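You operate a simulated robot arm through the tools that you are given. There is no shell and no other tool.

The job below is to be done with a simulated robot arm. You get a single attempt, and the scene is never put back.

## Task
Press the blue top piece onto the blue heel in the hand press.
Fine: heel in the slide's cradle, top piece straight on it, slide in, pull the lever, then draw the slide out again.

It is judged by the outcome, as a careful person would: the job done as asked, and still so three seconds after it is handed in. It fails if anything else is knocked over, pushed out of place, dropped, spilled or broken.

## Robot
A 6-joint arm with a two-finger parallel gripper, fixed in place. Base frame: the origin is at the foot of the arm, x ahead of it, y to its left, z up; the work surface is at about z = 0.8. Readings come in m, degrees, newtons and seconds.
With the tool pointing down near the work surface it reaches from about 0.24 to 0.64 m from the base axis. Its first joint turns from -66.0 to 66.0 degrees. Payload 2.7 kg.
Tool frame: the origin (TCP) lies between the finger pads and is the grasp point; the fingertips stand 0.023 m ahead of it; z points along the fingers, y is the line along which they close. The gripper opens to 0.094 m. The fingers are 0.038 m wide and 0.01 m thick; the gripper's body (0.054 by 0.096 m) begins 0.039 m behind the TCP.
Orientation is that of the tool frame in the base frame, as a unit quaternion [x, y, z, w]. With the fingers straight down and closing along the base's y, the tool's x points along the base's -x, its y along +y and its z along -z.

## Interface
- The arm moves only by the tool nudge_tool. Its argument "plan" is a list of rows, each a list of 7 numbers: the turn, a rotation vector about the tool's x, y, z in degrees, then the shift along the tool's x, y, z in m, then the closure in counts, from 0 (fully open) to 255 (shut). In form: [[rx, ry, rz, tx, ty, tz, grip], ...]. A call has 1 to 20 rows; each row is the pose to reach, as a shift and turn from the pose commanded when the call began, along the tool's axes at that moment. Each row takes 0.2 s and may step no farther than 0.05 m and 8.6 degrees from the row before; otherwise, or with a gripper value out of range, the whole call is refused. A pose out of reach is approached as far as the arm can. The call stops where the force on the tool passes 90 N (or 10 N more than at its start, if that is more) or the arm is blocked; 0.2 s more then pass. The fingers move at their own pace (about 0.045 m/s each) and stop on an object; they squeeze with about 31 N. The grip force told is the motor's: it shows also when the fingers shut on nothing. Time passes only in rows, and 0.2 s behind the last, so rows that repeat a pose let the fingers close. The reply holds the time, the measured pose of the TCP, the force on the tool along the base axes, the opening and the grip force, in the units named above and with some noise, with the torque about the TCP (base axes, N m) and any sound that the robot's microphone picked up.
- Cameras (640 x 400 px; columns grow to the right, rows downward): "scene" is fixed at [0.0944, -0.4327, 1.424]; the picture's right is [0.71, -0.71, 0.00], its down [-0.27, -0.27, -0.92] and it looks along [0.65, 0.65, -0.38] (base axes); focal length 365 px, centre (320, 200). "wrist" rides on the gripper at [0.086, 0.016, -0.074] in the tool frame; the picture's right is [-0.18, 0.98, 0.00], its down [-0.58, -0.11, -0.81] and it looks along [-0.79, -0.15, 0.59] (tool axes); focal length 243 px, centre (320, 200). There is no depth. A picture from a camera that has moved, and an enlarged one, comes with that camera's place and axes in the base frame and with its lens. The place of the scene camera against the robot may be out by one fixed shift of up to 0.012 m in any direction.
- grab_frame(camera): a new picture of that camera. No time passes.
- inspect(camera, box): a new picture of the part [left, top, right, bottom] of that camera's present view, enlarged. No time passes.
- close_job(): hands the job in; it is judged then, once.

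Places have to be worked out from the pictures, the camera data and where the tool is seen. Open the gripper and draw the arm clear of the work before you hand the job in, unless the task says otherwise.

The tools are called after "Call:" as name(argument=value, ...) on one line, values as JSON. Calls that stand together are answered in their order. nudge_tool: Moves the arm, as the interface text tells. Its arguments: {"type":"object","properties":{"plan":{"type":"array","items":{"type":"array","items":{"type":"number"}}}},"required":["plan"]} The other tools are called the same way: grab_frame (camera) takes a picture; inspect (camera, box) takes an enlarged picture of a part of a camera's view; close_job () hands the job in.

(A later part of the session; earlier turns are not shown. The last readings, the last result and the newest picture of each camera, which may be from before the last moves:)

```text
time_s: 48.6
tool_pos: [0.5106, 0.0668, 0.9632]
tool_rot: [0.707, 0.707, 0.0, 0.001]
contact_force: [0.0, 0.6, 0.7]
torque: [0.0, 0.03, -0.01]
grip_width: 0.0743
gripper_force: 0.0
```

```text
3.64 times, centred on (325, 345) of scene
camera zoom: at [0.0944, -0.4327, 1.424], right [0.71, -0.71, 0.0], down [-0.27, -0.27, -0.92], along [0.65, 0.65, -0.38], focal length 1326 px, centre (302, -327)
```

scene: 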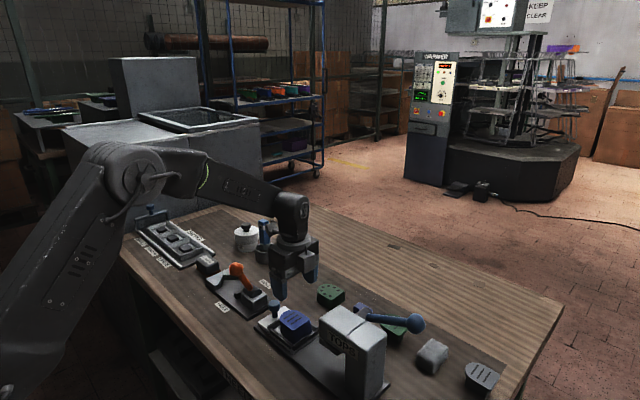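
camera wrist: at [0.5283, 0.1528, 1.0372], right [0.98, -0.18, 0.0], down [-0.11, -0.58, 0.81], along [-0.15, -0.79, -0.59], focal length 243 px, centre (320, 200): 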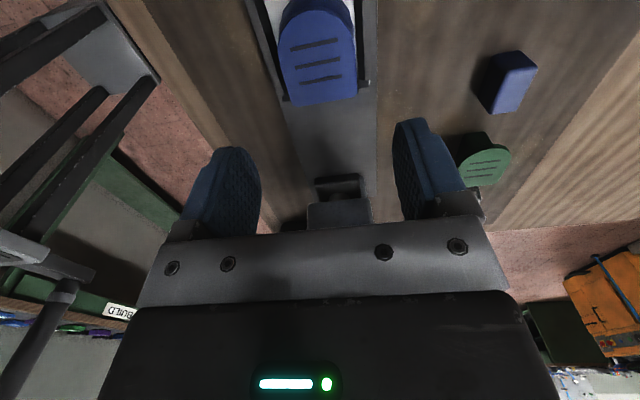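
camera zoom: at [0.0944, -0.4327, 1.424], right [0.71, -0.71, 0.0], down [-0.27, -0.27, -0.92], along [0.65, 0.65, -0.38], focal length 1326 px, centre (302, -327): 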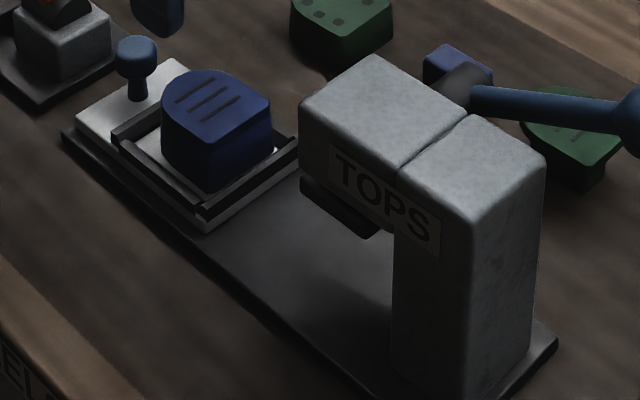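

The head's +y face is near y≈−0.035, and the orange lever's ball (about (0.47, 0.236, 0.93)) forbids the camera being on the +y side at low height. So I turn back to the original yaw, move above the knob (≈(0.5115, 0.1445)) and set a slight roll of 12° so the gripper body leans away from the press.

Call:
nudge_tool(plan=[[0, 0, -8, 0, 0, -0.01, 119], [0, 0, -16, 0.005, 0, -0.01, 119], [0, 0, -24, 0.01, 0, -0.01, 119], [0, 0, -32, 0.02, 0, -0.01, 119], [0, 0, -40, 0.03, 0, -0.01, 119], [0, 0, -48, 0.04, 0, -0.01, 119], [0, 0, -56, 0.05, 0, -0.01, 119], [0, 0, -64, 0.06, 0, -0.01, 119], [0, 0, -72, 0.07, 0.001, -0.01, 119], [0, 0, -80, 0.08, 0.001, -0.01, 119], [0, 0, -88, 0.08, 0.001, -0.01, 119], [0, 0, -90, 0.08, 0.001, -0.01, 119], [0, 0, -90, 0.08, 0.001, -0.01, 119]])

Call:
nudge_tool(plan=[[6, 0, 0, 0, 0, 0.01, 119], [12, 0, 0, 0, 0, 0.02, 119], [12, 0, 0, 0, 0, 0.04, 119], [12, 0, 0, 0, 0, 0.06, 119], [12, 0, 0, 0, 0, 0.06, 119]])

Call:
grab_frame(camera="wrist")

Call:
inspect(camera="scene", box=[230, 220, 370, 340])

```text
time_s: 51.4
tool_pos: [0.5122, 0.147, 0.9725]
tool_rot: [0.0, 1.0, -0.001, 0.0]
contact_force: [-0.7, -0.2, 0.9]
torque: [0.01, 0.0, 0.0]
grip_width: 0.05
gripper_force: 0.0
```

```text
time_s: 52.6
tool_pos: [0.5124, 0.148, 0.9121]
tool_rot: [0.0, 0.995, -0.105, 0.0]
contact_force: [1.1, -0.1, 0.0]
torque: [0.0, 0.02, -0.01]
grip_width: 0.0503
gripper_force: 0.1
```

```text
taken
camera wrist: at [0.4261, 0.1779, 0.9809], right [0.18, 0.96, -0.2], down [0.58, 0.06, 0.81], along [0.79, -0.27, -0.55], focal length 243 px, centre (320, 200)
```

wrist: 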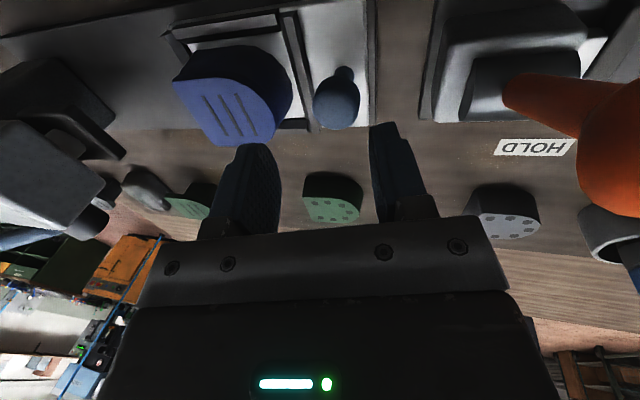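

```text
3.33 times, centred on (300, 280) of scene
camera zoom: at [0.0944, -0.4326, 1.424], right [0.71, -0.71, 0.0], down [-0.27, -0.27, -0.92], along [0.65, 0.65, -0.38], focal length 1215 px, centre (387, -67)
```

zoom: 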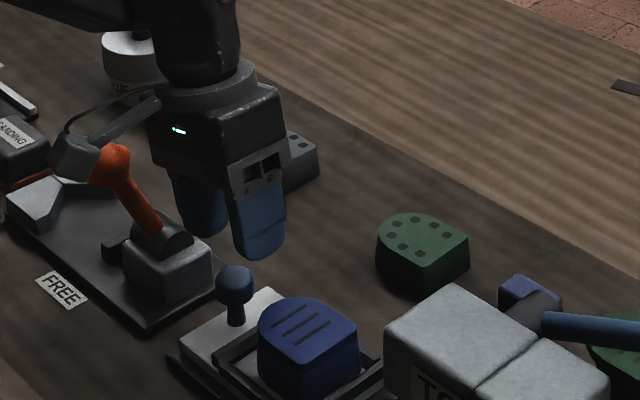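

The knob is right below between the fingers, and the camera stays clear of the orange ball. I lower vertically to knob height.

Call:
nudge_tool(plan=[[0, 0, 0, 0, 0.0037, 0.0195, 119], [0, 0, 0, 0, 0.0075, 0.039, 119], [0, 0, 0, 0, 0.0098, 0.05, 119], [0, 0, 0, 0, 0.0113, 0.0575, 119], [0, 0, 0, 0, 0.0113, 0.0575, 119]])

Call:
grab_frame(camera="wrist")

Call:
inspect(camera="scene", box=[240, 250, 340, 340])

```text
time_s: 53.8
tool_pos: [0.5128, 0.1463, 0.8533]
tool_rot: [0.0, 0.994, -0.105, -0.001]
contact_force: [0.4, -0.1, -0.3]
torque: [0.02, 0.03, -0.01]
grip_width: 0.0502
gripper_force: 0.1
```

```text
taken
camera wrist: at [0.4264, 0.1771, 0.9219], right [0.18, 0.96, -0.2], down [0.58, 0.06, 0.81], along [0.79, -0.27, -0.55], focal length 243 px, centre (320, 200)
```

wrist: 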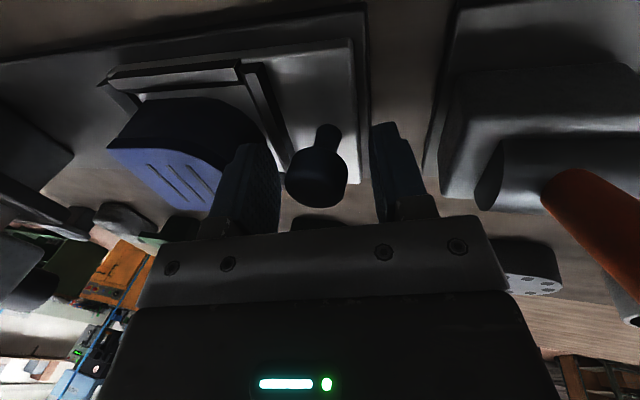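

```text
4.44 times, centred on (290, 295) of scene
camera zoom: at [0.0944, -0.4327, 1.424], right [0.71, -0.71, 0.0], down [-0.27, -0.27, -0.92], along [0.65, 0.65, -0.38], focal length 1620 px, centre (453, -222)
```

zoom: 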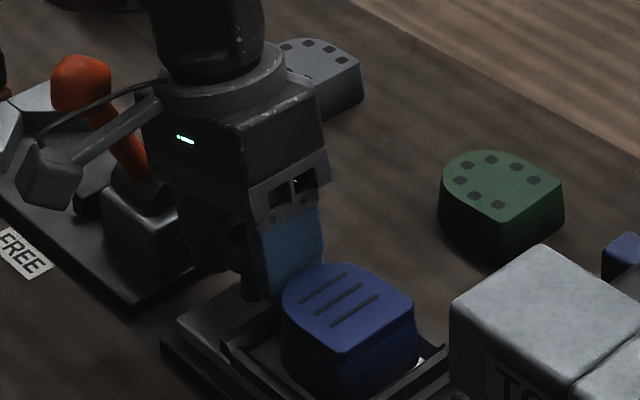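

The knob is centred between the fingers. I close on it.

Call:
nudge_tool(plan=[[0, 0, 0, 0, 0, 0, 150], [0, 0, 0, 0, 0, 0, 180], [0, 0, 0, 0, 0, 0, 210], [0, 0, 0, 0, 0, 0, 210]])

Call:
inspect(camera="wrist", box=[180, 50, 460, 230])

```text
time_s: 54.8
tool_pos: [0.5136, 0.1436, 0.8533]
tool_rot: [0.0, 0.995, -0.104, 0.0]
contact_force: [-0.5, -6.6, 2.1]
torque: [0.31, 0.13, 0.03]
grip_width: 0.0284
gripper_force: 45.7
```

```text
2.22 times, centred on (320, 140) of wrist
camera zoom: at [0.4265, 0.1765, 0.9222], right [0.19, 0.96, -0.21], down [0.58, 0.06, 0.81], along [0.79, -0.27, -0.55], focal length 539 px, centre (320, 333)
```

zoom: 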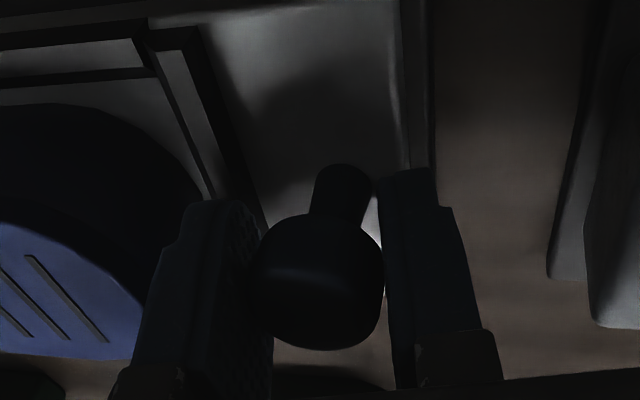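

Knob gripped. I start pushing the slide in (−y) gently: first 20 mm.

Call:
nudge_tool(plan=[[0, 0, 0, 0, -0.0029, 0.0006, 210], [0, 0, 0, 0, -0.0068, 0.0015, 210], [0, 0, 0, 0, -0.0117, 0.0025, 210], [0, 0, 0, 0, -0.0166, 0.0035, 210], [0, 0, 0, 0, -0.0196, 0.0042, 210], [0, 0, 0, 0, -0.0196, 0.0042, 210]])

Call:
inspect(camera="scene", box=[240, 260, 380, 370])

```text
time_s: 56.2
tool_pos: [0.5128, 0.1247, 0.8548]
tool_rot: [0.0, 0.995, -0.105, 0.0]
contact_force: [0.1, 0.5, -4.2]
torque: [0.35, -0.8, 0.19]
grip_width: 0.0284
gripper_force: 44.7
```

```text
3.64 times, centred on (310, 315) of scene
camera zoom: at [0.0945, -0.4326, 1.424], right [0.71, -0.71, 0.0], down [-0.27, -0.27, -0.92], along [0.65, 0.65, -0.38], focal length 1326 px, centre (356, -218)
```

zoom: 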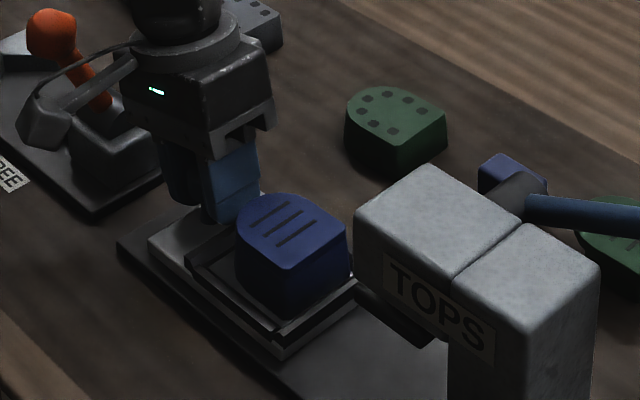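

The slide moves smoothly with the stack steady. I continue 45 mm, stopping before the stack reaches the ram, to check its clearance.

Call:
nudge_tool(plan=[[0, 0, 0, 0, -0.0049, 0.001, 210], [0, 0, 0, 0, -0.0098, 0.0021, 210], [0, 0, 0, 0, -0.0166, 0.0035, 210], [0, 0, 0, 0, -0.0235, 0.005, 210], [0, 0, 0, 0, -0.0303, 0.0065, 210], [0, 0, 0, 0, -0.0372, 0.0079, 210], [0, 0, 0, 0, -0.0411, 0.0087, 210], [0, 0, 0, 0, -0.044, 0.0094, 210], [0, 0, 0, 0, -0.044, 0.0094, 210]])

Call:
inspect(camera="scene", box=[260, 280, 380, 380])

Call:
grab_frame(camera="wrist")

```text
time_s: 58.2
tool_pos: [0.5126, 0.0811, 0.8536]
tool_rot: [0.001, 0.994, -0.105, -0.001]
contact_force: [-1.5, 0.7, -4.9]
torque: [0.38, -0.11, -0.01]
grip_width: 0.0285
gripper_force: 45.1
```

```text
4.00 times, centred on (320, 330) of scene
camera zoom: at [0.0945, -0.4326, 1.424], right [0.71, -0.71, 0.0], down [-0.27, -0.27, -0.92], along [0.65, 0.65, -0.38], focal length 1458 px, centre (320, -320)
```

zoom: 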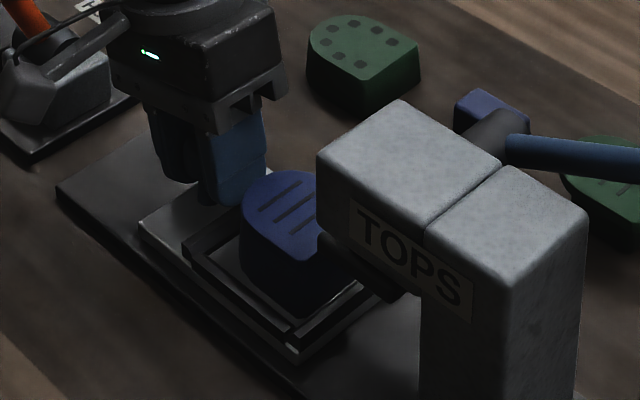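

```text
taken
camera wrist: at [0.4265, 0.112, 0.9223], right [0.18, 0.96, -0.21], down [0.58, 0.06, 0.81], along [0.79, -0.27, -0.55], focal length 243 px, centre (320, 200)
```

wrist: 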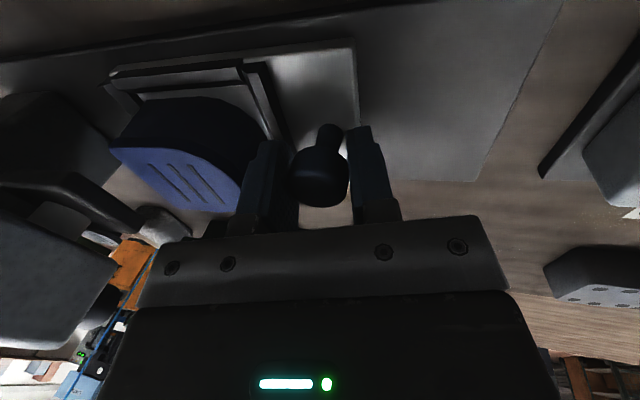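

I zoom in on the gap between the plate and the ram.

Call:
inspect(camera="wrist", box=[0, 80, 260, 260])

Call:
inspect(camera="scene", box=[310, 310, 370, 360])

```text
2.22 times, centred on (130, 170) of wrist
camera zoom: at [0.4265, 0.112, 0.9223], right [0.18, 0.96, -0.21], down [0.58, 0.06, 0.81], along [0.79, -0.27, -0.55], focal length 539 px, centre (742, 267)
```

zoom: 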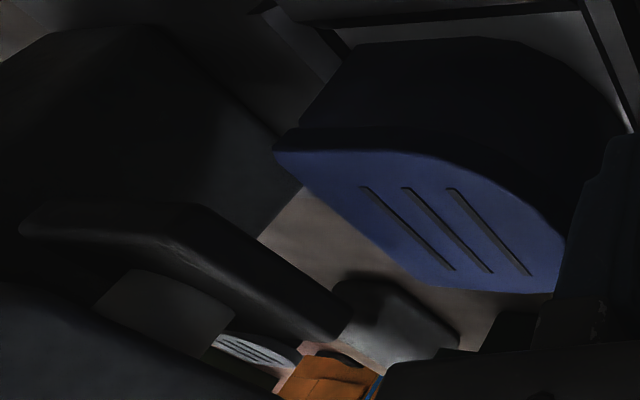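

```text
8.00 times, centred on (340, 335) of scene
camera zoom: at [0.0945, -0.4326, 1.424], right [0.71, -0.71, 0.0], down [-0.27, -0.27, -0.92], along [0.65, 0.65, -0.38], focal length 2917 px, centre (160, -880)
```

zoom: 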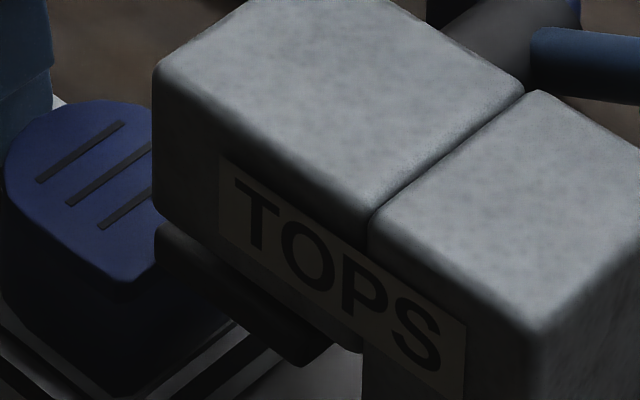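

There's about 13 mm of clearance under the ram (bottom z≈0.873 vs plate top ≈0.860). I continue 40 mm inwards.

Call:
nudge_tool(plan=[[0, 0, 0, 0, -0.0049, 0.001, 210], [0, 0, 0, 0, -0.0098, 0.0021, 210], [0, 0, 0, 0, -0.0166, 0.0035, 210], [0, 0, 0, 0, -0.0235, 0.005, 210], [0, 0, 0, 0, -0.0303, 0.0065, 210], [0, 0, 0, 0, -0.0352, 0.0075, 210], [0, 0, 0, 0, -0.0391, 0.0083, 210], [0, 0, 0, 0, -0.0391, 0.0083, 210]])

Call:
inspect(camera="scene", box=[260, 270, 400, 380])

Call:
grab_frame(camera="wrist")

```text
time_s: 60.0
tool_pos: [0.5122, 0.0409, 0.8524]
tool_rot: [0.0, 0.994, -0.105, 0.001]
contact_force: [-4.3, 0.2, -4.5]
torque: [0.32, -0.06, -0.02]
grip_width: 0.0286
gripper_force: 44.9
```

```text
3.64 times, centred on (330, 325) of scene
camera zoom: at [0.0944, -0.4327, 1.424], right [0.71, -0.71, 0.0], down [-0.27, -0.27, -0.92], along [0.65, 0.65, -0.38], focal length 1326 px, centre (284, -254)
```

zoom: 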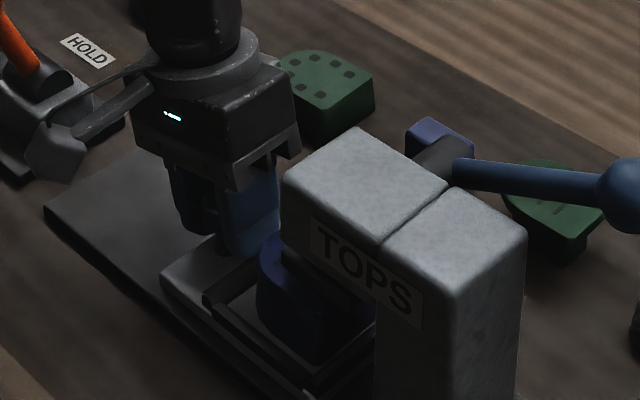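

```text
taken
camera wrist: at [0.4264, 0.072, 0.9223], right [0.18, 0.96, -0.2], down [0.58, 0.06, 0.81], along [0.79, -0.27, -0.55], focal length 243 px, centre (320, 200)
```

wrist: 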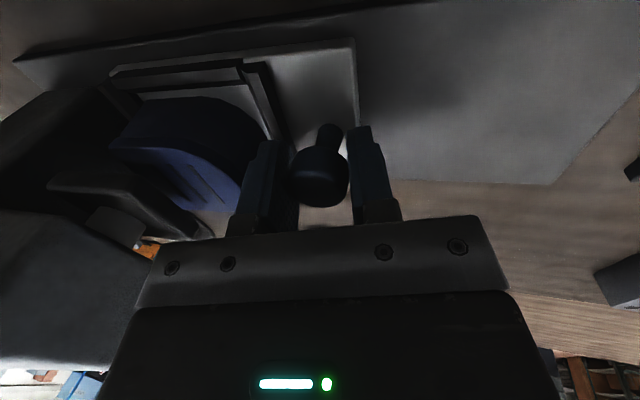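

Slide goes in freely. I continue in smaller increments, watching for the end stop and gripper-to-head clearance.

Call:
nudge_tool(plan=[[0, 0, 0, 0, -0.0039, 0.0008, 210], [0, 0, 0, 0, -0.0078, 0.0017, 210], [0, 0, 0, 0, -0.0117, 0.0025, 210], [0, 0, 0, 0, -0.0117, 0.0025, 210]])

Call:
nudge_tool(plan=[[0, 0, 0, 0, -0.0029, 0.0006, 210], [0, 0, 0, 0, -0.0059, 0.0012, 210], [0, 0, 0, 0, -0.0059, 0.0012, 210]])

Call:
grab_frame(camera="wrist")

Call:
inspect(camera="scene", box=[270, 270, 390, 380])

```text
time_s: 61.0
tool_pos: [0.5126, 0.0287, 0.8519]
tool_rot: [0.0, 0.995, -0.103, 0.0]
contact_force: [-1.9, 0.5, -5.2]
torque: [0.31, 0.25, 0.02]
grip_width: 0.0285
gripper_force: 44.8
```

```text
time_s: 61.8
tool_pos: [0.5115, 0.0217, 0.854]
tool_rot: [0.0, 0.994, -0.105, -0.001]
contact_force: [0.3, -0.3, -7.1]
torque: [0.3, 0.05, -0.08]
grip_width: 0.0287
gripper_force: 45.5
```

```text
taken
camera wrist: at [0.4264, 0.054, 0.9222], right [0.18, 0.96, -0.2], down [0.58, 0.06, 0.81], along [0.79, -0.27, -0.55], focal length 243 px, centre (320, 200)
```

wrist: 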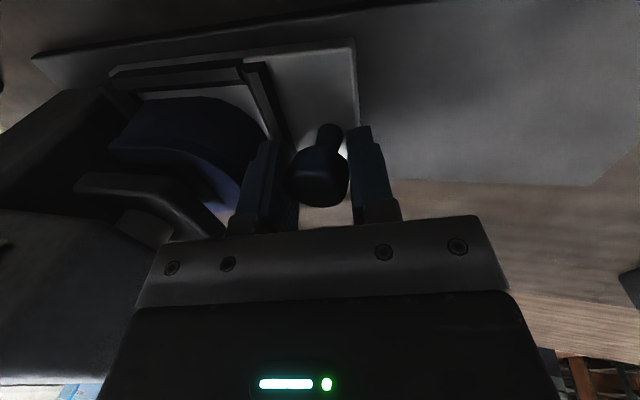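

```text
3.64 times, centred on (330, 325) of scene
camera zoom: at [0.0946, -0.4326, 1.424], right [0.71, -0.71, 0.0], down [-0.27, -0.27, -0.92], along [0.65, 0.65, -0.38], focal length 1326 px, centre (284, -254)
```

zoom: 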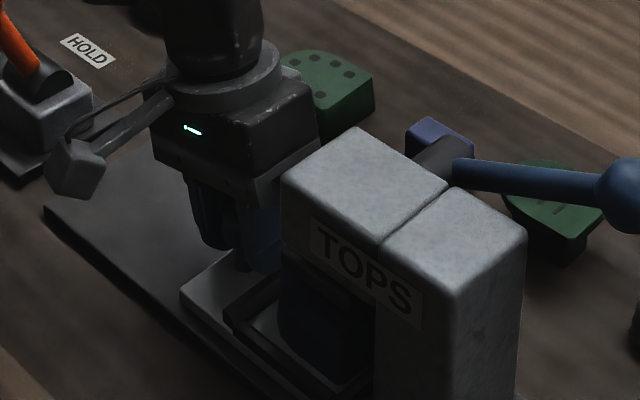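

Travel so far 124 mm without a stop. I continue in 3–4 mm steps, watching the y-force.

Call:
nudge_tool(plan=[[0, 0, 0, 0, -0.002, 0.0004, 210], [0, 0, 0, 0, -0.0039, 0.0008, 210], [0, 0, 0, 0, -0.0039, 0.0008, 210]])

Call:
nudge_tool(plan=[[0, 0, 0, 0, -0.0015, 0.0003, 210], [0, 0, 0, 0, -0.0029, 0.0006, 210], [0, 0, 0, 0, -0.0029, 0.0006, 210]])

Call:
inspect(camera="scene", box=[270, 270, 390, 380])

Call:
inspect(camera="wrist", box=[0, 40, 340, 260])

```text
time_s: 62.6
tool_pos: [0.5123, 0.0179, 0.8535]
tool_rot: [0.0, 0.995, -0.104, 0.0]
contact_force: [-0.2, -1.8, -12.0]
torque: [0.35, -0.53, 0.15]
grip_width: 0.0286
gripper_force: 44.7
```

```text
time_s: 63.4
tool_pos: [0.5128, 0.0153, 0.8537]
tool_rot: [0.0, 0.995, -0.104, 0.0]
contact_force: [2.7, -0.4, -13.3]
torque: [0.3, -0.09, -0.01]
grip_width: 0.0286
gripper_force: 45.2
```

```text
3.64 times, centred on (330, 325) of scene
camera zoom: at [0.0947, -0.4327, 1.4239], right [0.71, -0.71, 0.0], down [-0.27, -0.27, -0.92], along [0.65, 0.65, -0.38], focal length 1326 px, centre (284, -254)
```

zoom: 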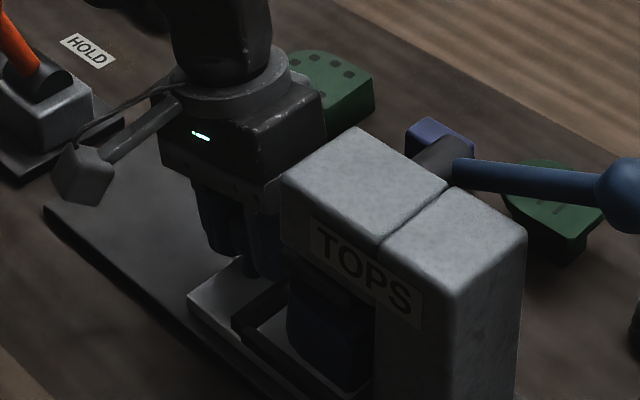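

```text
1.82 times, centred on (170, 150) of wrist
camera zoom: at [0.4264, 0.0469, 0.9223], right [0.18, 0.96, -0.2], down [0.58, 0.06, 0.81], along [0.79, -0.27, -0.55], focal length 441 px, centre (593, 291)
```

zoom: 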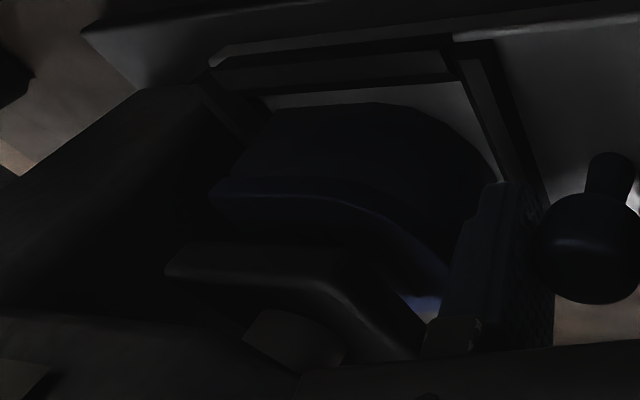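

The cradle's inner edge is nearly at the column. I continue 2 mm at a time, with a slight downward correction, looking for the stop.

Call:
nudge_tool(plan=[[0, 0, 0, 0, -0.0018, 0.0009, 210], [0, 0, 0, 0, -0.0018, 0.0009, 210]])

Call:
nudge_tool(plan=[[0, 0, 0, 0, -0.0019, 0.0006, 210], [0, 0, 0, 0, -0.0019, 0.0006, 210]])

Call:
nudge_tool(plan=[[0, 0, 0, 0, -0.0019, 0.0006, 210], [0, 0, 0, 0, -0.0019, 0.0006, 210]])

```text
time_s: 64.0
tool_pos: [0.5116, 0.0154, 0.8538]
tool_rot: [0.001, 0.995, -0.105, 0.0]
contact_force: [1.9, 9.5, -6.4]
torque: [0.29, 1.0, -0.29]
grip_width: 0.0284
gripper_force: 44.9
```

```text
time_s: 64.6
tool_pos: [0.5135, 0.015, 0.8541]
tool_rot: [-0.001, 0.995, -0.104, 0.002]
contact_force: [-4.3, 28.9, 0.7]
torque: [0.37, 0.81, -0.31]
grip_width: 0.0286
gripper_force: 44.8
```

```text
time_s: 65.2
tool_pos: [0.5134, 0.0141, 0.8523]
tool_rot: [-0.001, 0.995, -0.104, 0.001]
contact_force: [-8.7, 38.6, 7.9]
torque: [0.4, 0.1, -0.23]
grip_width: 0.0288
gripper_force: 45.2
```

The slide is at its end stop (y-force climbing to 39 N while position holds). I relieve the push, open the fingers and rise.

Call:
nudge_tool(plan=[[0, 0, 0, 0, 0.0025, -0.0008, 210], [0, 0, 0, 0, 0.004, -0.001, 210], [0, 0, 0, 0, 0.004, -0.001, 210]])

Call:
nudge_tool(plan=[[0, 0, 0, 0, 0, 0, 160], [0, 0, 0, 0, 0, 0, 130], [0, 0, 0, 0, 0, 0, 130], [0, 0, 0, 0, 0, 0, 130]])

Call:
grab_frame(camera="wrist")

```text
time_s: 66.0
tool_pos: [0.5137, 0.0154, 0.8536]
tool_rot: [-0.001, 0.995, -0.104, 0.001]
contact_force: [-1.7, 19.8, 2.4]
torque: [0.24, -0.37, 0.14]
grip_width: 0.0287
gripper_force: 45.0
```

```text
time_s: 67.0
tool_pos: [0.5119, 0.0134, 0.8527]
tool_rot: [-0.001, 0.995, -0.104, 0.0]
contact_force: [-0.1, 0.9, 0.2]
torque: [0.02, 0.01, 0.0]
grip_width: 0.0461
gripper_force: 0.1
```

```text
taken
camera wrist: at [0.4262, 0.0451, 0.9221], right [0.18, 0.96, -0.2], down [0.58, 0.06, 0.81], along [0.79, -0.27, -0.55], focal length 243 px, centre (320, 200)
```

wrist: 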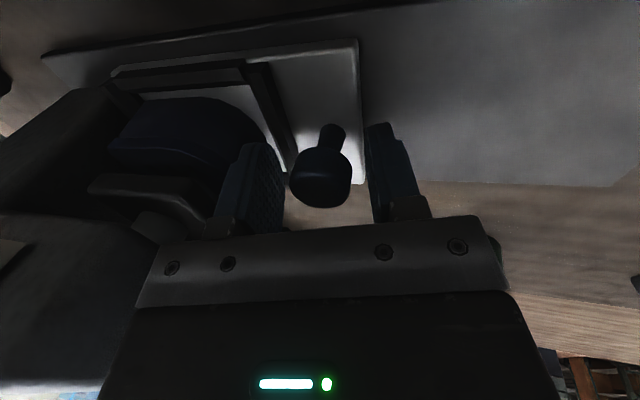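

Released. I rise clear, then level the tool and look at the lever.

Call:
nudge_tool(plan=[[0, 0, 0, 0, -0.0042, -0.0196, 130], [0, 0, 0, 0, -0.0042, -0.05, 130], [0, 0, 0, 0, -0.009, -0.09, 130], [-4, 0, 0, 0, -0.018, -0.135, 130], [-8, 0, 0, 0, -0.027, -0.175, 130], [-12, 0, 0, 0, -0.036, -0.2, 130], [-12, 0, 0, 0, -0.036, -0.2, 130]])

Call:
grab_frame(camera="wrist")

Call:
inspect(camera="scene", box=[260, 270, 440, 400])

```text
time_s: 68.6
tool_pos: [0.5117, 0.0212, 1.0559]
tool_rot: [0.0, 1.0, 0.0, 0.0]
contact_force: [-0.7, -1.1, -0.6]
torque: [-0.01, 0.02, -0.03]
grip_width: 0.0461
gripper_force: 0.1
```

```text
taken
camera wrist: at [0.4262, 0.0366, 1.13], right [0.18, 0.98, 0.0], down [0.58, -0.11, 0.81], along [0.79, -0.15, -0.59], focal length 243 px, centre (320, 200)
```

wrist: 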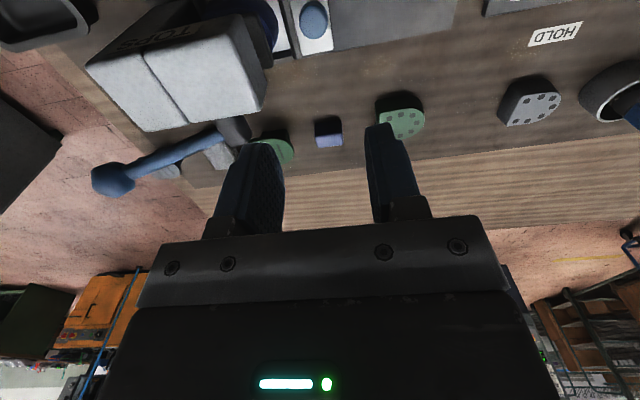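

```text
3.08 times, centred on (350, 335) of scene
camera zoom: at [0.0944, -0.4327, 1.424], right [0.71, -0.71, 0.0], down [-0.27, -0.27, -0.92], along [0.65, 0.65, -0.38], focal length 1122 px, centre (228, -215)
```

zoom: 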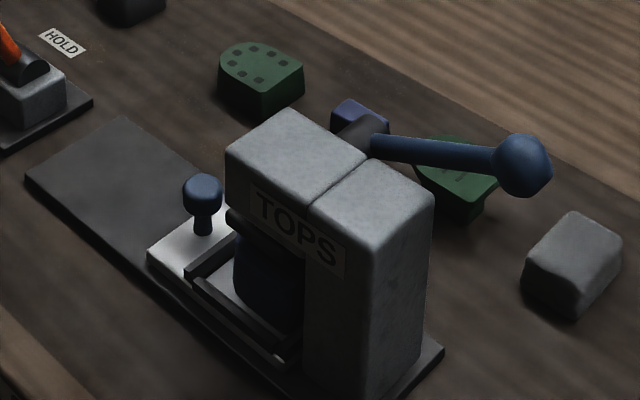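

The slide is in with the stack under the ram. The lever's root is at about (0.566, −0.09, 0.93) and its ball at (0.565, −0.197, 0.974); it should pull down around an x-axis. I'll grip the ball along x: move above it, turning the gripper −90° so the camera faces away from the press.

Call:
nudge_tool(plan=[[0, 0, 0, -0.005, -0.01, -0.03, 119], [0, 0, -8, -0.01, -0.03, -0.05, 119], [0, 0, -16, -0.015, -0.05, -0.06, 119], [0, 0, -24, -0.02, -0.07, -0.06, 119], [0, 0, -32, -0.025, -0.09, -0.06, 119], [0, 0, -40, -0.03, -0.11, -0.06, 119], [0, 0, -48, -0.035, -0.13, -0.06, 119], [0, 0, -56, -0.04, -0.15, -0.06, 119], [0, 0, -64, -0.045, -0.17, -0.06, 119], [0, 0, -72, -0.05, -0.19, -0.06, 119], [0, 0, -80, -0.053, -0.21, -0.06, 119], [0, 0, -87, -0.053, -0.22, -0.06, 119], [0, 0, -90, -0.053, -0.22, -0.06, 119], [0, 0, -90, -0.053, -0.22, -0.06, 119]])

Call:
grab_frame(camera="wrist")

Call:
grab_frame(camera="scene")

```text
time_s: 71.6
tool_pos: [0.5651, -0.1981, 1.1151]
tool_rot: [0.708, -0.706, 0.0, 0.0]
contact_force: [0.3, 0.7, 0.2]
torque: [-0.01, 0.0, 0.02]
grip_width: 0.0503
gripper_force: 0.1
```

```text
taken
camera wrist: at [0.5488, -0.2859, 1.1898], right [-0.98, 0.18, 0.0], down [0.11, 0.58, 0.81], along [0.15, 0.79, -0.59], focal length 243 px, centre (320, 200)
```

wrist: 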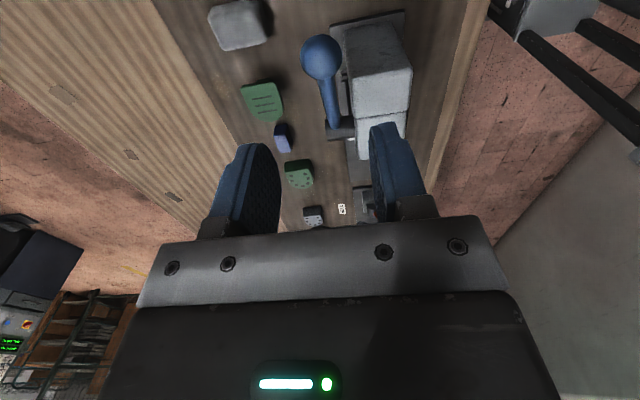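

```text
taken
```

scene: 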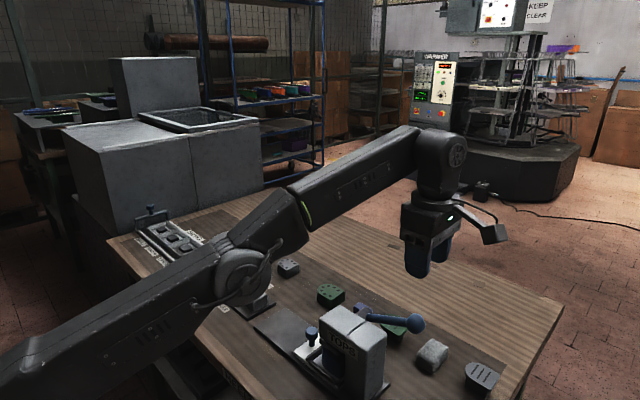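

The ball is at (0.5645, −0.194, 0.974), pivot about (0.567, −0.092, 0.93), radius ≈0.11 m. I tilt 20° (body leaning away from the press) and lower to just above the ball.

Call:
nudge_tool(plan=[[0, -5, 0, -0.002, 0, 0.02, 119], [0, -10, 0, -0.004, 0, 0.04, 119], [0, -15, 0, -0.004, 0, 0.06, 119], [0, -20, 0, -0.004, 0, 0.08, 119], [0, -20, 0, -0.004, 0, 0.085, 119], [0, -20, 0, -0.004, 0, 0.085, 119]])

Call:
grab_frame(camera="wrist")

Call:
inspect(camera="scene", box=[340, 220, 500, 370])

```text
time_s: 73.0
tool_pos: [0.5651, -0.1953, 1.0303]
tool_rot: [-0.696, 0.697, 0.122, 0.124]
contact_force: [0.0, -0.1, -0.1]
torque: [0.0, 0.01, 0.02]
grip_width: 0.0503
gripper_force: 0.0
out of reach, approached as far as the arm can: row 2
```

```text
taken
camera wrist: at [0.5493, -0.3023, 1.0708], right [-0.98, 0.17, 0.06], down [0.11, 0.27, 0.96], along [0.15, 0.95, -0.28], focal length 243 px, centre (320, 200)
```

wrist: 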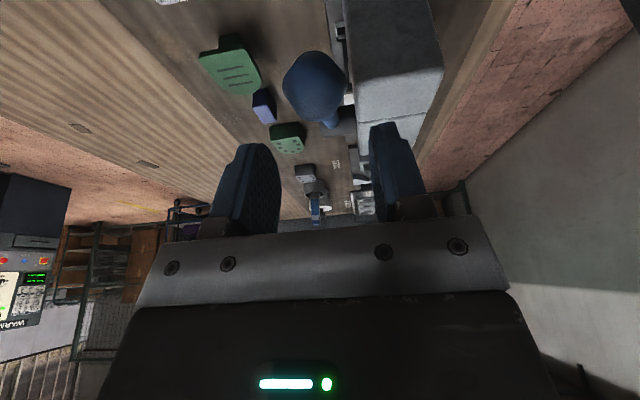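

```text
2.67 times, centred on (420, 295) of scene
camera zoom: at [0.0944, -0.4327, 1.424], right [0.71, -0.71, 0.0], down [-0.27, -0.27, -0.92], along [0.65, 0.65, -0.38], focal length 972 px, centre (53, -53)
```

zoom: 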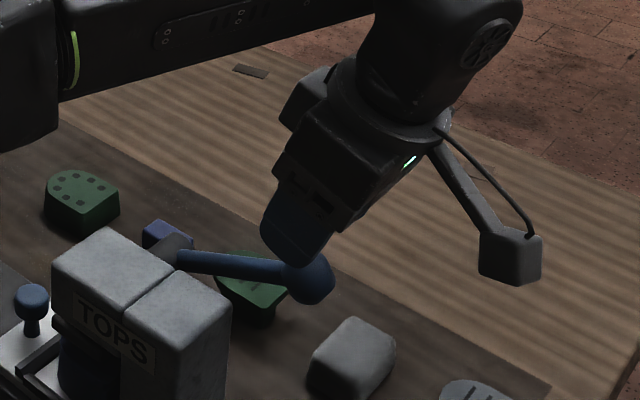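

The ball is squarely between and below the fingers. I lower to its centre and close on it.

Call:
nudge_tool(plan=[[0, 0, 0, 0.0051, 0, 0.0141, 119], [0, 0, 0, 0.0103, 0, 0.0282, 119], [0, 0, 0, 0.0144, 0, 0.04, 119], [0, 0, 0, 0.018, 0, 0.051, 119], [0, 0, 0, 0.018, 0, 0.051, 119]])

Call:
nudge_tool(plan=[[0, 0, 0, 0, 0, 0, 140], [0, 0, 0, 0, 0, 0, 160], [0, 0, 0, 0, 0, 0, 190], [0, 0, 0, 0, 0, 0, 190]])

Call:
grab_frame(camera="wrist")

Call:
inspect(camera="scene", box=[340, 240, 480, 360])

```text
time_s: 74.2
tool_pos: [0.5654, -0.1959, 0.9767]
tool_rot: [0.697, -0.696, -0.123, -0.122]
contact_force: [0.5, 0.9, -0.4]
torque: [-0.03, 0.0, -0.02]
grip_width: 0.0503
gripper_force: 0.0
```

```text
time_s: 75.2
tool_pos: [0.564, -0.1952, 0.9768]
tool_rot: [-0.696, 0.697, 0.123, 0.123]
contact_force: [-6.2, 1.3, 0.5]
torque: [0.03, 0.09, 0.05]
grip_width: 0.0333
gripper_force: 45.0
```

```text
taken
camera wrist: at [0.549, -0.3028, 1.0169], right [-0.98, 0.17, 0.06], down [0.11, 0.27, 0.96], along [0.15, 0.95, -0.28], focal length 243 px, centre (320, 200)
```

wrist: 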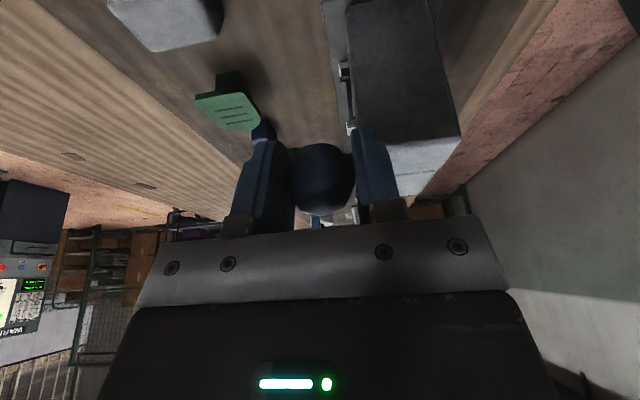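

```text
3.33 times, centred on (410, 300) of scene
camera zoom: at [0.0943, -0.4326, 1.424], right [0.71, -0.71, 0.0], down [-0.27, -0.27, -0.92], along [0.65, 0.65, -0.38], focal length 1215 px, centre (20, -133)
```

zoom: 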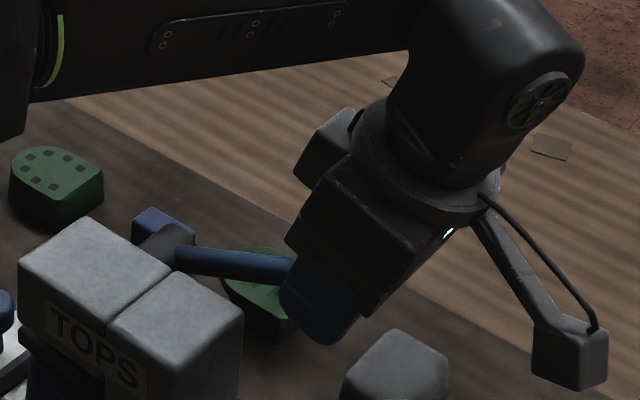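

Ball gripped (33 mm). I pull the lever down along its arc, first about 8°, checking force.

Call:
nudge_tool(plan=[[0, 0, 0, 0.0057, 0, 0.0063, 190], [0, 0, 0, 0.0106, 0, 0.0126, 190], [0, 0, 0, 0.0106, 0, 0.0126, 190]])

```text
time_s: 76.0
tool_pos: [0.5647, -0.2019, 0.9639]
tool_rot: [-0.696, 0.697, 0.122, 0.124]
contact_force: [-11.1, 0.0, 10.9]
torque: [1.29, -0.02, 0.07]
grip_width: 0.0331
gripper_force: 45.1
```

The lever moves down with modest resistance (11 N). I continue to about horizontal.

Call:
nudge_tool(plan=[[0, 0, 0, 0.0042, 0, 0.0067, 190], [0, 0, 0, 0.0084, 0, 0.0134, 190], [0, 0, 0, 0.0116, 0, 0.0205, 190], [0, 0, 0, 0.0147, 0, 0.0277, 190], [0, 0, 0, 0.0147, 0, 0.0277, 190]])

Call:
inspect(camera="scene", box=[290, 260, 450, 390])

```text
time_s: 77.2
tool_pos: [0.5664, -0.2067, 0.9319]
tool_rot: [-0.696, 0.697, 0.121, 0.123]
contact_force: [-14.3, -12.2, 18.0]
torque: [1.19, -0.01, 0.08]
grip_width: 0.0332
gripper_force: 45.4
```

```text
3.08 times, centred on (370, 325) of scene
camera zoom: at [0.0937, -0.4329, 1.4239], right [0.71, -0.71, 0.0], down [-0.27, -0.27, -0.92], along [0.65, 0.65, -0.38], focal length 1122 px, centre (166, -185)
```

zoom: 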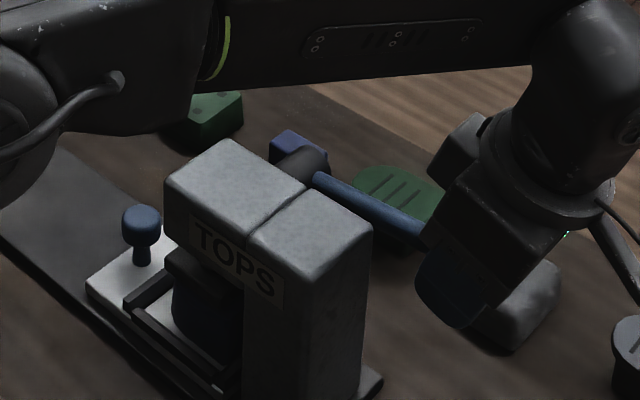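

Force is building moderately (18 N). I continue down to about −8°, then −16°, checking sound and force.

Call:
nudge_tool(plan=[[0, 0, 0, 0.0027, 0, 0.0075, 190], [0, 0, 0, 0.0054, 0, 0.0148, 190], [0, 0, 0, 0.0054, 0, 0.0148, 190]])

Call:
nudge_tool(plan=[[0, 0, 0, 0.001, 0, 0.0078, 190], [0, 0, 0, 0.002, 0, 0.0156, 190], [0, 0, 0, 0.002, 0, 0.0156, 190]])

Call:
inspect(camera="scene", box=[290, 260, 450, 390])

```text
time_s: 78.0
tool_pos: [0.566, -0.2062, 0.9201]
tool_rot: [0.698, -0.696, -0.12, -0.123]
contact_force: [-27.7, -6.0, 39.3]
torque: [0.31, -0.11, 0.12]
grip_width: 0.0334
gripper_force: 45.2
```

```text
time_s: 78.8
tool_pos: [0.5656, -0.2034, 0.9067]
tool_rot: [0.697, -0.696, -0.12, -0.125]
contact_force: [-31.3, -11.1, 45.7]
torque: [0.66, -0.58, -0.04]
grip_width: 0.0329
gripper_force: 45.2
```

```text
3.08 times, centred on (370, 325) of scene
camera zoom: at [0.0927, -0.4327, 1.4241], right [0.71, -0.71, 0.0], down [-0.27, -0.27, -0.92], along [0.65, 0.65, -0.38], focal length 1122 px, centre (166, -185)
```

zoom: 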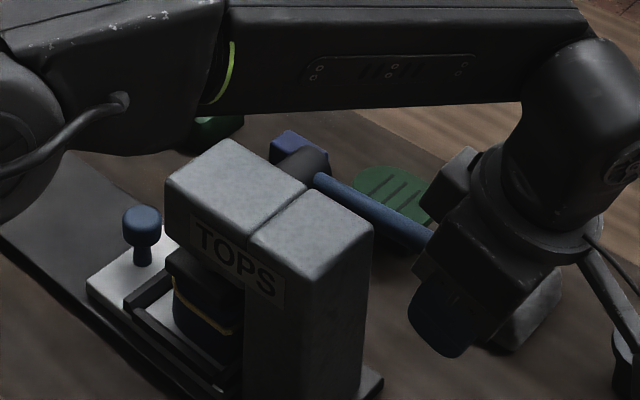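

The ram has come down on the plate and a yellow line has appeared at the joint. I zoom in to see it.

Call:
inspect(camera="scene", box=[315, 310, 365, 360])

Call:
grab_frame(camera="wrist")

```text
8.00 times, centred on (340, 335) of scene
camera zoom: at [0.0927, -0.4327, 1.4241], right [0.71, -0.71, 0.0], down [-0.27, -0.27, -0.92], along [0.65, 0.65, -0.38], focal length 2917 px, centre (160, -880)
```

zoom: 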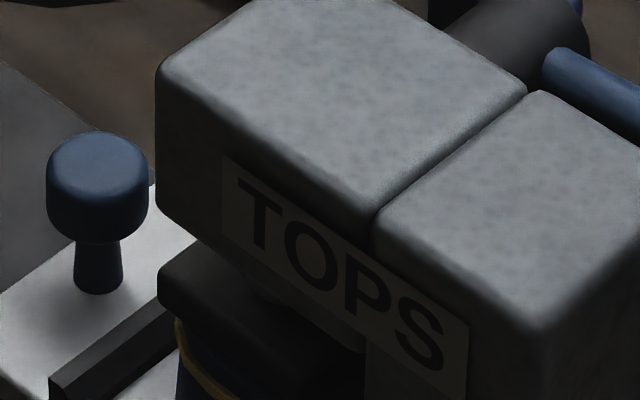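

```text
taken
camera wrist: at [0.5489, -0.3104, 0.9466], right [-0.98, 0.17, 0.06], down [0.1, 0.27, 0.96], along [0.15, 0.95, -0.29], focal length 243 px, centre (320, 200)
```

wrist: 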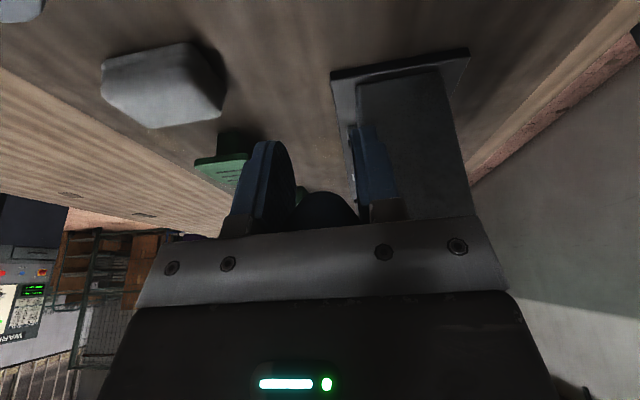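

The ram is bearing on the plate, with glue-like yellow squeezed at the seam. I press a bit further and hold for a moment to make it a full pull, watching force and sound.

Call:
nudge_tool(plan=[[0, 0, 0, 0.0006, 0, 0.006, 190], [0, 0, 0, 0.0008, 0, 0.01, 190], [0, 0, 0, 0.0008, 0, 0.01, 190], [0, 0, 0, 0.0008, 0, 0.01, 190]])

Call:
grab_frame(camera="wrist")

Call:
inspect(camera="scene", box=[300, 280, 450, 390])

```text
time_s: 79.8
tool_pos: [0.5663, -0.2036, 0.9061]
tool_rot: [-0.697, 0.697, 0.114, 0.126]
contact_force: [-43.7, -15.5, 73.0]
torque: [1.05, -0.95, -0.09]
grip_width: 0.0332
gripper_force: 45.4
```

```text
taken
camera wrist: at [0.5486, -0.3104, 0.945], right [-0.98, 0.18, 0.04], down [0.09, 0.28, 0.96], along [0.16, 0.94, -0.29], focal length 243 px, centre (320, 200)
```

wrist: 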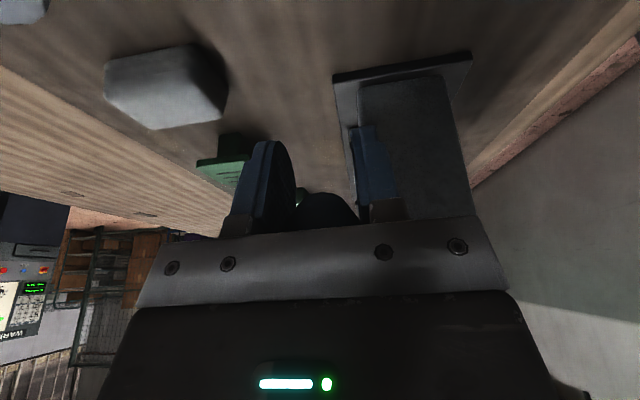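

```text
3.64 times, centred on (375, 335) of scene
camera zoom: at [0.0919, -0.4326, 1.4242], right [0.71, -0.71, 0.0], down [-0.27, -0.27, -0.92], along [0.65, 0.65, -0.38], focal length 1326 px, centre (120, -291)
```

zoom: 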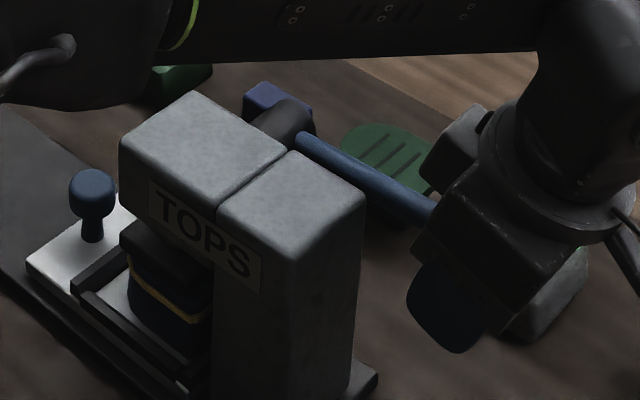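

Force climbed to 73 N with no further motion: the press is bottomed out. I now bring the lever back up along the same arc.

Call:
nudge_tool(plan=[[0, 0, 0, -0.0008, 0, -0.01, 190], [0, 0, 0, -0.0018, 0, -0.018, 190], [0, 0, 0, -0.0028, 0, -0.0256, 190], [0, 0, 0, -0.0055, 0, -0.033, 190], [0, 0, 0, -0.0082, 0, -0.0405, 190], [0, 0, 0, -0.011, 0, -0.0475, 190], [0, 0, 0, -0.0137, 0, -0.0544, 190], [0, 0, 0, -0.0137, 0, -0.0544, 190]])

Call:
grab_frame(camera="wrist")

Call:
inspect(camera="scene", box=[300, 260, 460, 390])

```text
time_s: 81.6
tool_pos: [0.5645, -0.2016, 0.9445]
tool_rot: [0.697, -0.695, -0.127, -0.123]
contact_force: [-16.5, 31.4, -15.1]
torque: [-1.17, -0.41, -0.05]
grip_width: 0.0325
gripper_force: 44.8
```

```text
taken
camera wrist: at [0.5496, -0.3081, 0.9833], right [-0.98, 0.17, 0.07], down [0.11, 0.27, 0.96], along [0.14, 0.95, -0.28], focal length 243 px, centre (320, 200)
```

wrist: 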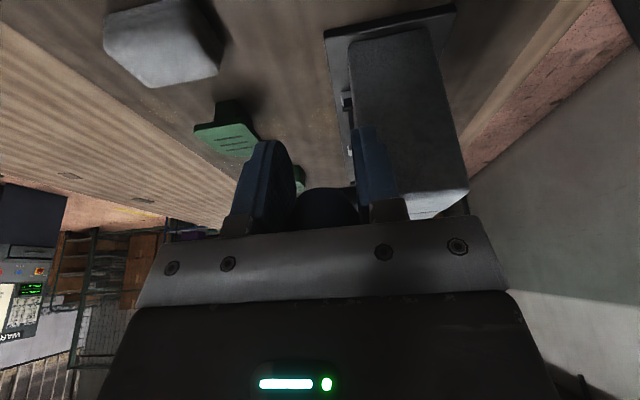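

```text
3.08 times, centred on (380, 325) of scene
camera zoom: at [0.0943, -0.4318, 1.4242], right [0.71, -0.71, 0.0], down [-0.27, -0.27, -0.92], along [0.65, 0.65, -0.38], focal length 1122 px, centre (135, -185)
```

zoom: 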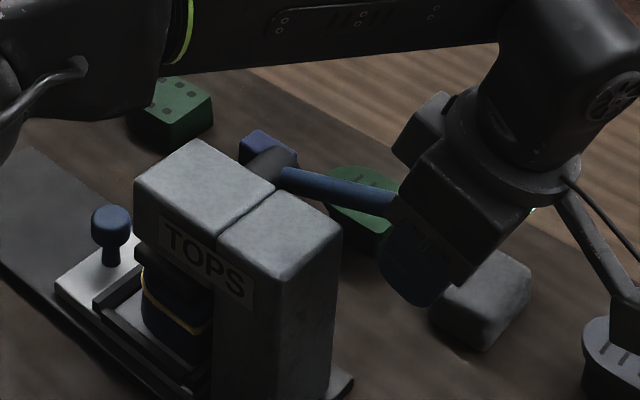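

The lever comes up, with side load because the ball sits higher in the grip. I correct a few mm toward +y and raise it the rest of the way.

Call:
nudge_tool(plan=[[0, 0, 0, -0.006, 0, 0.0005, 190], [0, 0, 0, -0.0115, 0, -0.003, 190], [0, 0, 0, -0.0155, 0, -0.0075, 190], [0, 0, 0, -0.0196, 0, -0.0115, 190], [0, 0, 0, -0.0196, 0, -0.0115, 190]])

Call:
grab_frame(camera="wrist")

Call:
inspect(camera="scene", box=[300, 260, 460, 390])

```text
time_s: 82.8
tool_pos: [0.5658, -0.1933, 0.9603]
tool_rot: [-0.695, 0.698, 0.122, 0.121]
contact_force: [9.2, -27.4, -25.9]
torque: [0.38, 0.11, -0.09]
grip_width: 0.0337
gripper_force: 44.7
```

```text
taken
camera wrist: at [0.5485, -0.3004, 1.001], right [-0.98, 0.18, 0.06], down [0.11, 0.27, 0.96], along [0.15, 0.95, -0.29], focal length 243 px, centre (320, 200)
```

wrist: 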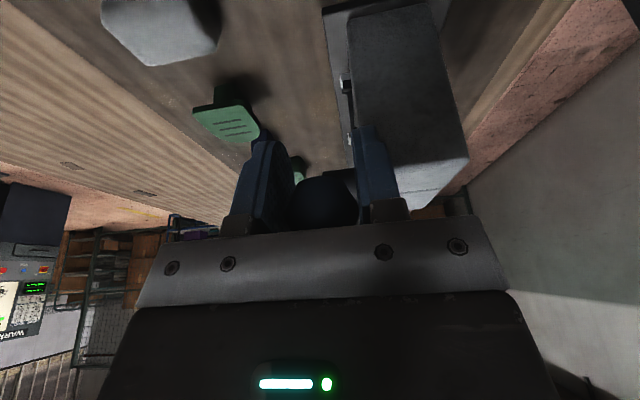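

```text
3.08 times, centred on (380, 325) of scene
camera zoom: at [0.0951, -0.4336, 1.4236], right [0.71, -0.71, 0.0], down [-0.27, -0.27, -0.92], along [0.65, 0.65, -0.38], focal length 1122 px, centre (135, -185)
```

zoom: 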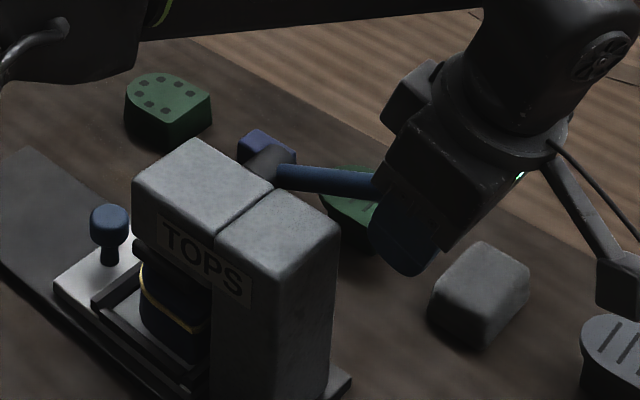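

The lever is nearly at its original angle and seems at its upper stop. I relax the load and open the fingers.

Call:
nudge_tool(plan=[[0, 0, 0, 0.0045, 0, 0.001, 190], [0, 0, 0, 0.0045, 0, 0.001, 190]])

Call:
nudge_tool(plan=[[0, 0, 0, 0, 0, 0, 160], [0, 0, 0, 0, 0, 0, 135], [0, 0, 0, 0, 0, 0, 119], [0, 0, 0, 0, 0, 0, 119]])

Call:
inspect(camera="scene", box=[300, 260, 460, 390])

Call:
grab_frame(camera="wrist")

```text
time_s: 83.4
tool_pos: [0.5653, -0.1942, 0.9612]
tool_rot: [0.697, -0.696, -0.124, -0.123]
contact_force: [-5.5, -8.4, -15.7]
torque: [-0.13, 0.2, -0.05]
grip_width: 0.033
gripper_force: 45.3
```

```text
time_s: 84.4
tool_pos: [0.5656, -0.1932, 0.9605]
tool_rot: [0.696, -0.696, -0.123, -0.123]
contact_force: [-0.4, 0.3, -0.3]
torque: [-0.01, -0.01, 0.02]
grip_width: 0.0501
gripper_force: 0.0
```

```text
3.08 times, centred on (380, 325) of scene
camera zoom: at [0.0944, -0.4327, 1.424], right [0.71, -0.71, 0.0], down [-0.27, -0.27, -0.92], along [0.65, 0.65, -0.38], focal length 1122 px, centre (135, -185)
```

zoom: 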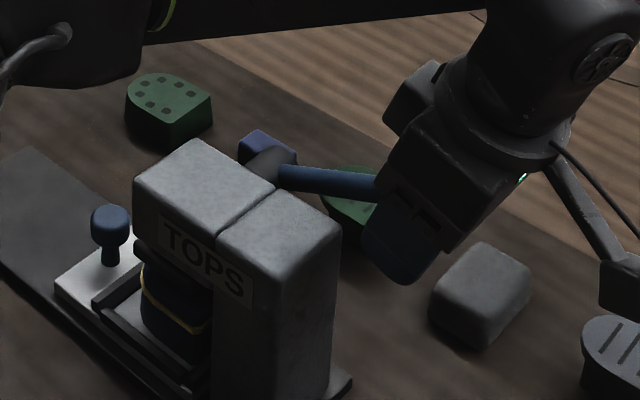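

```text
taken
camera wrist: at [0.5493, -0.3008, 1.0006], right [-0.98, 0.17, 0.06], down [0.11, 0.27, 0.96], along [0.15, 0.95, -0.28], focal length 243 px, centre (320, 200)
```

wrist: 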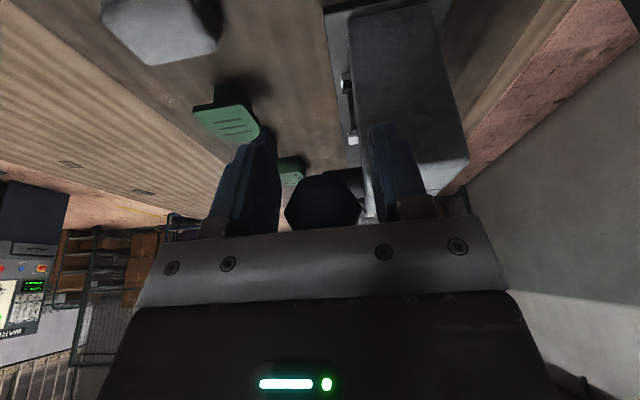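

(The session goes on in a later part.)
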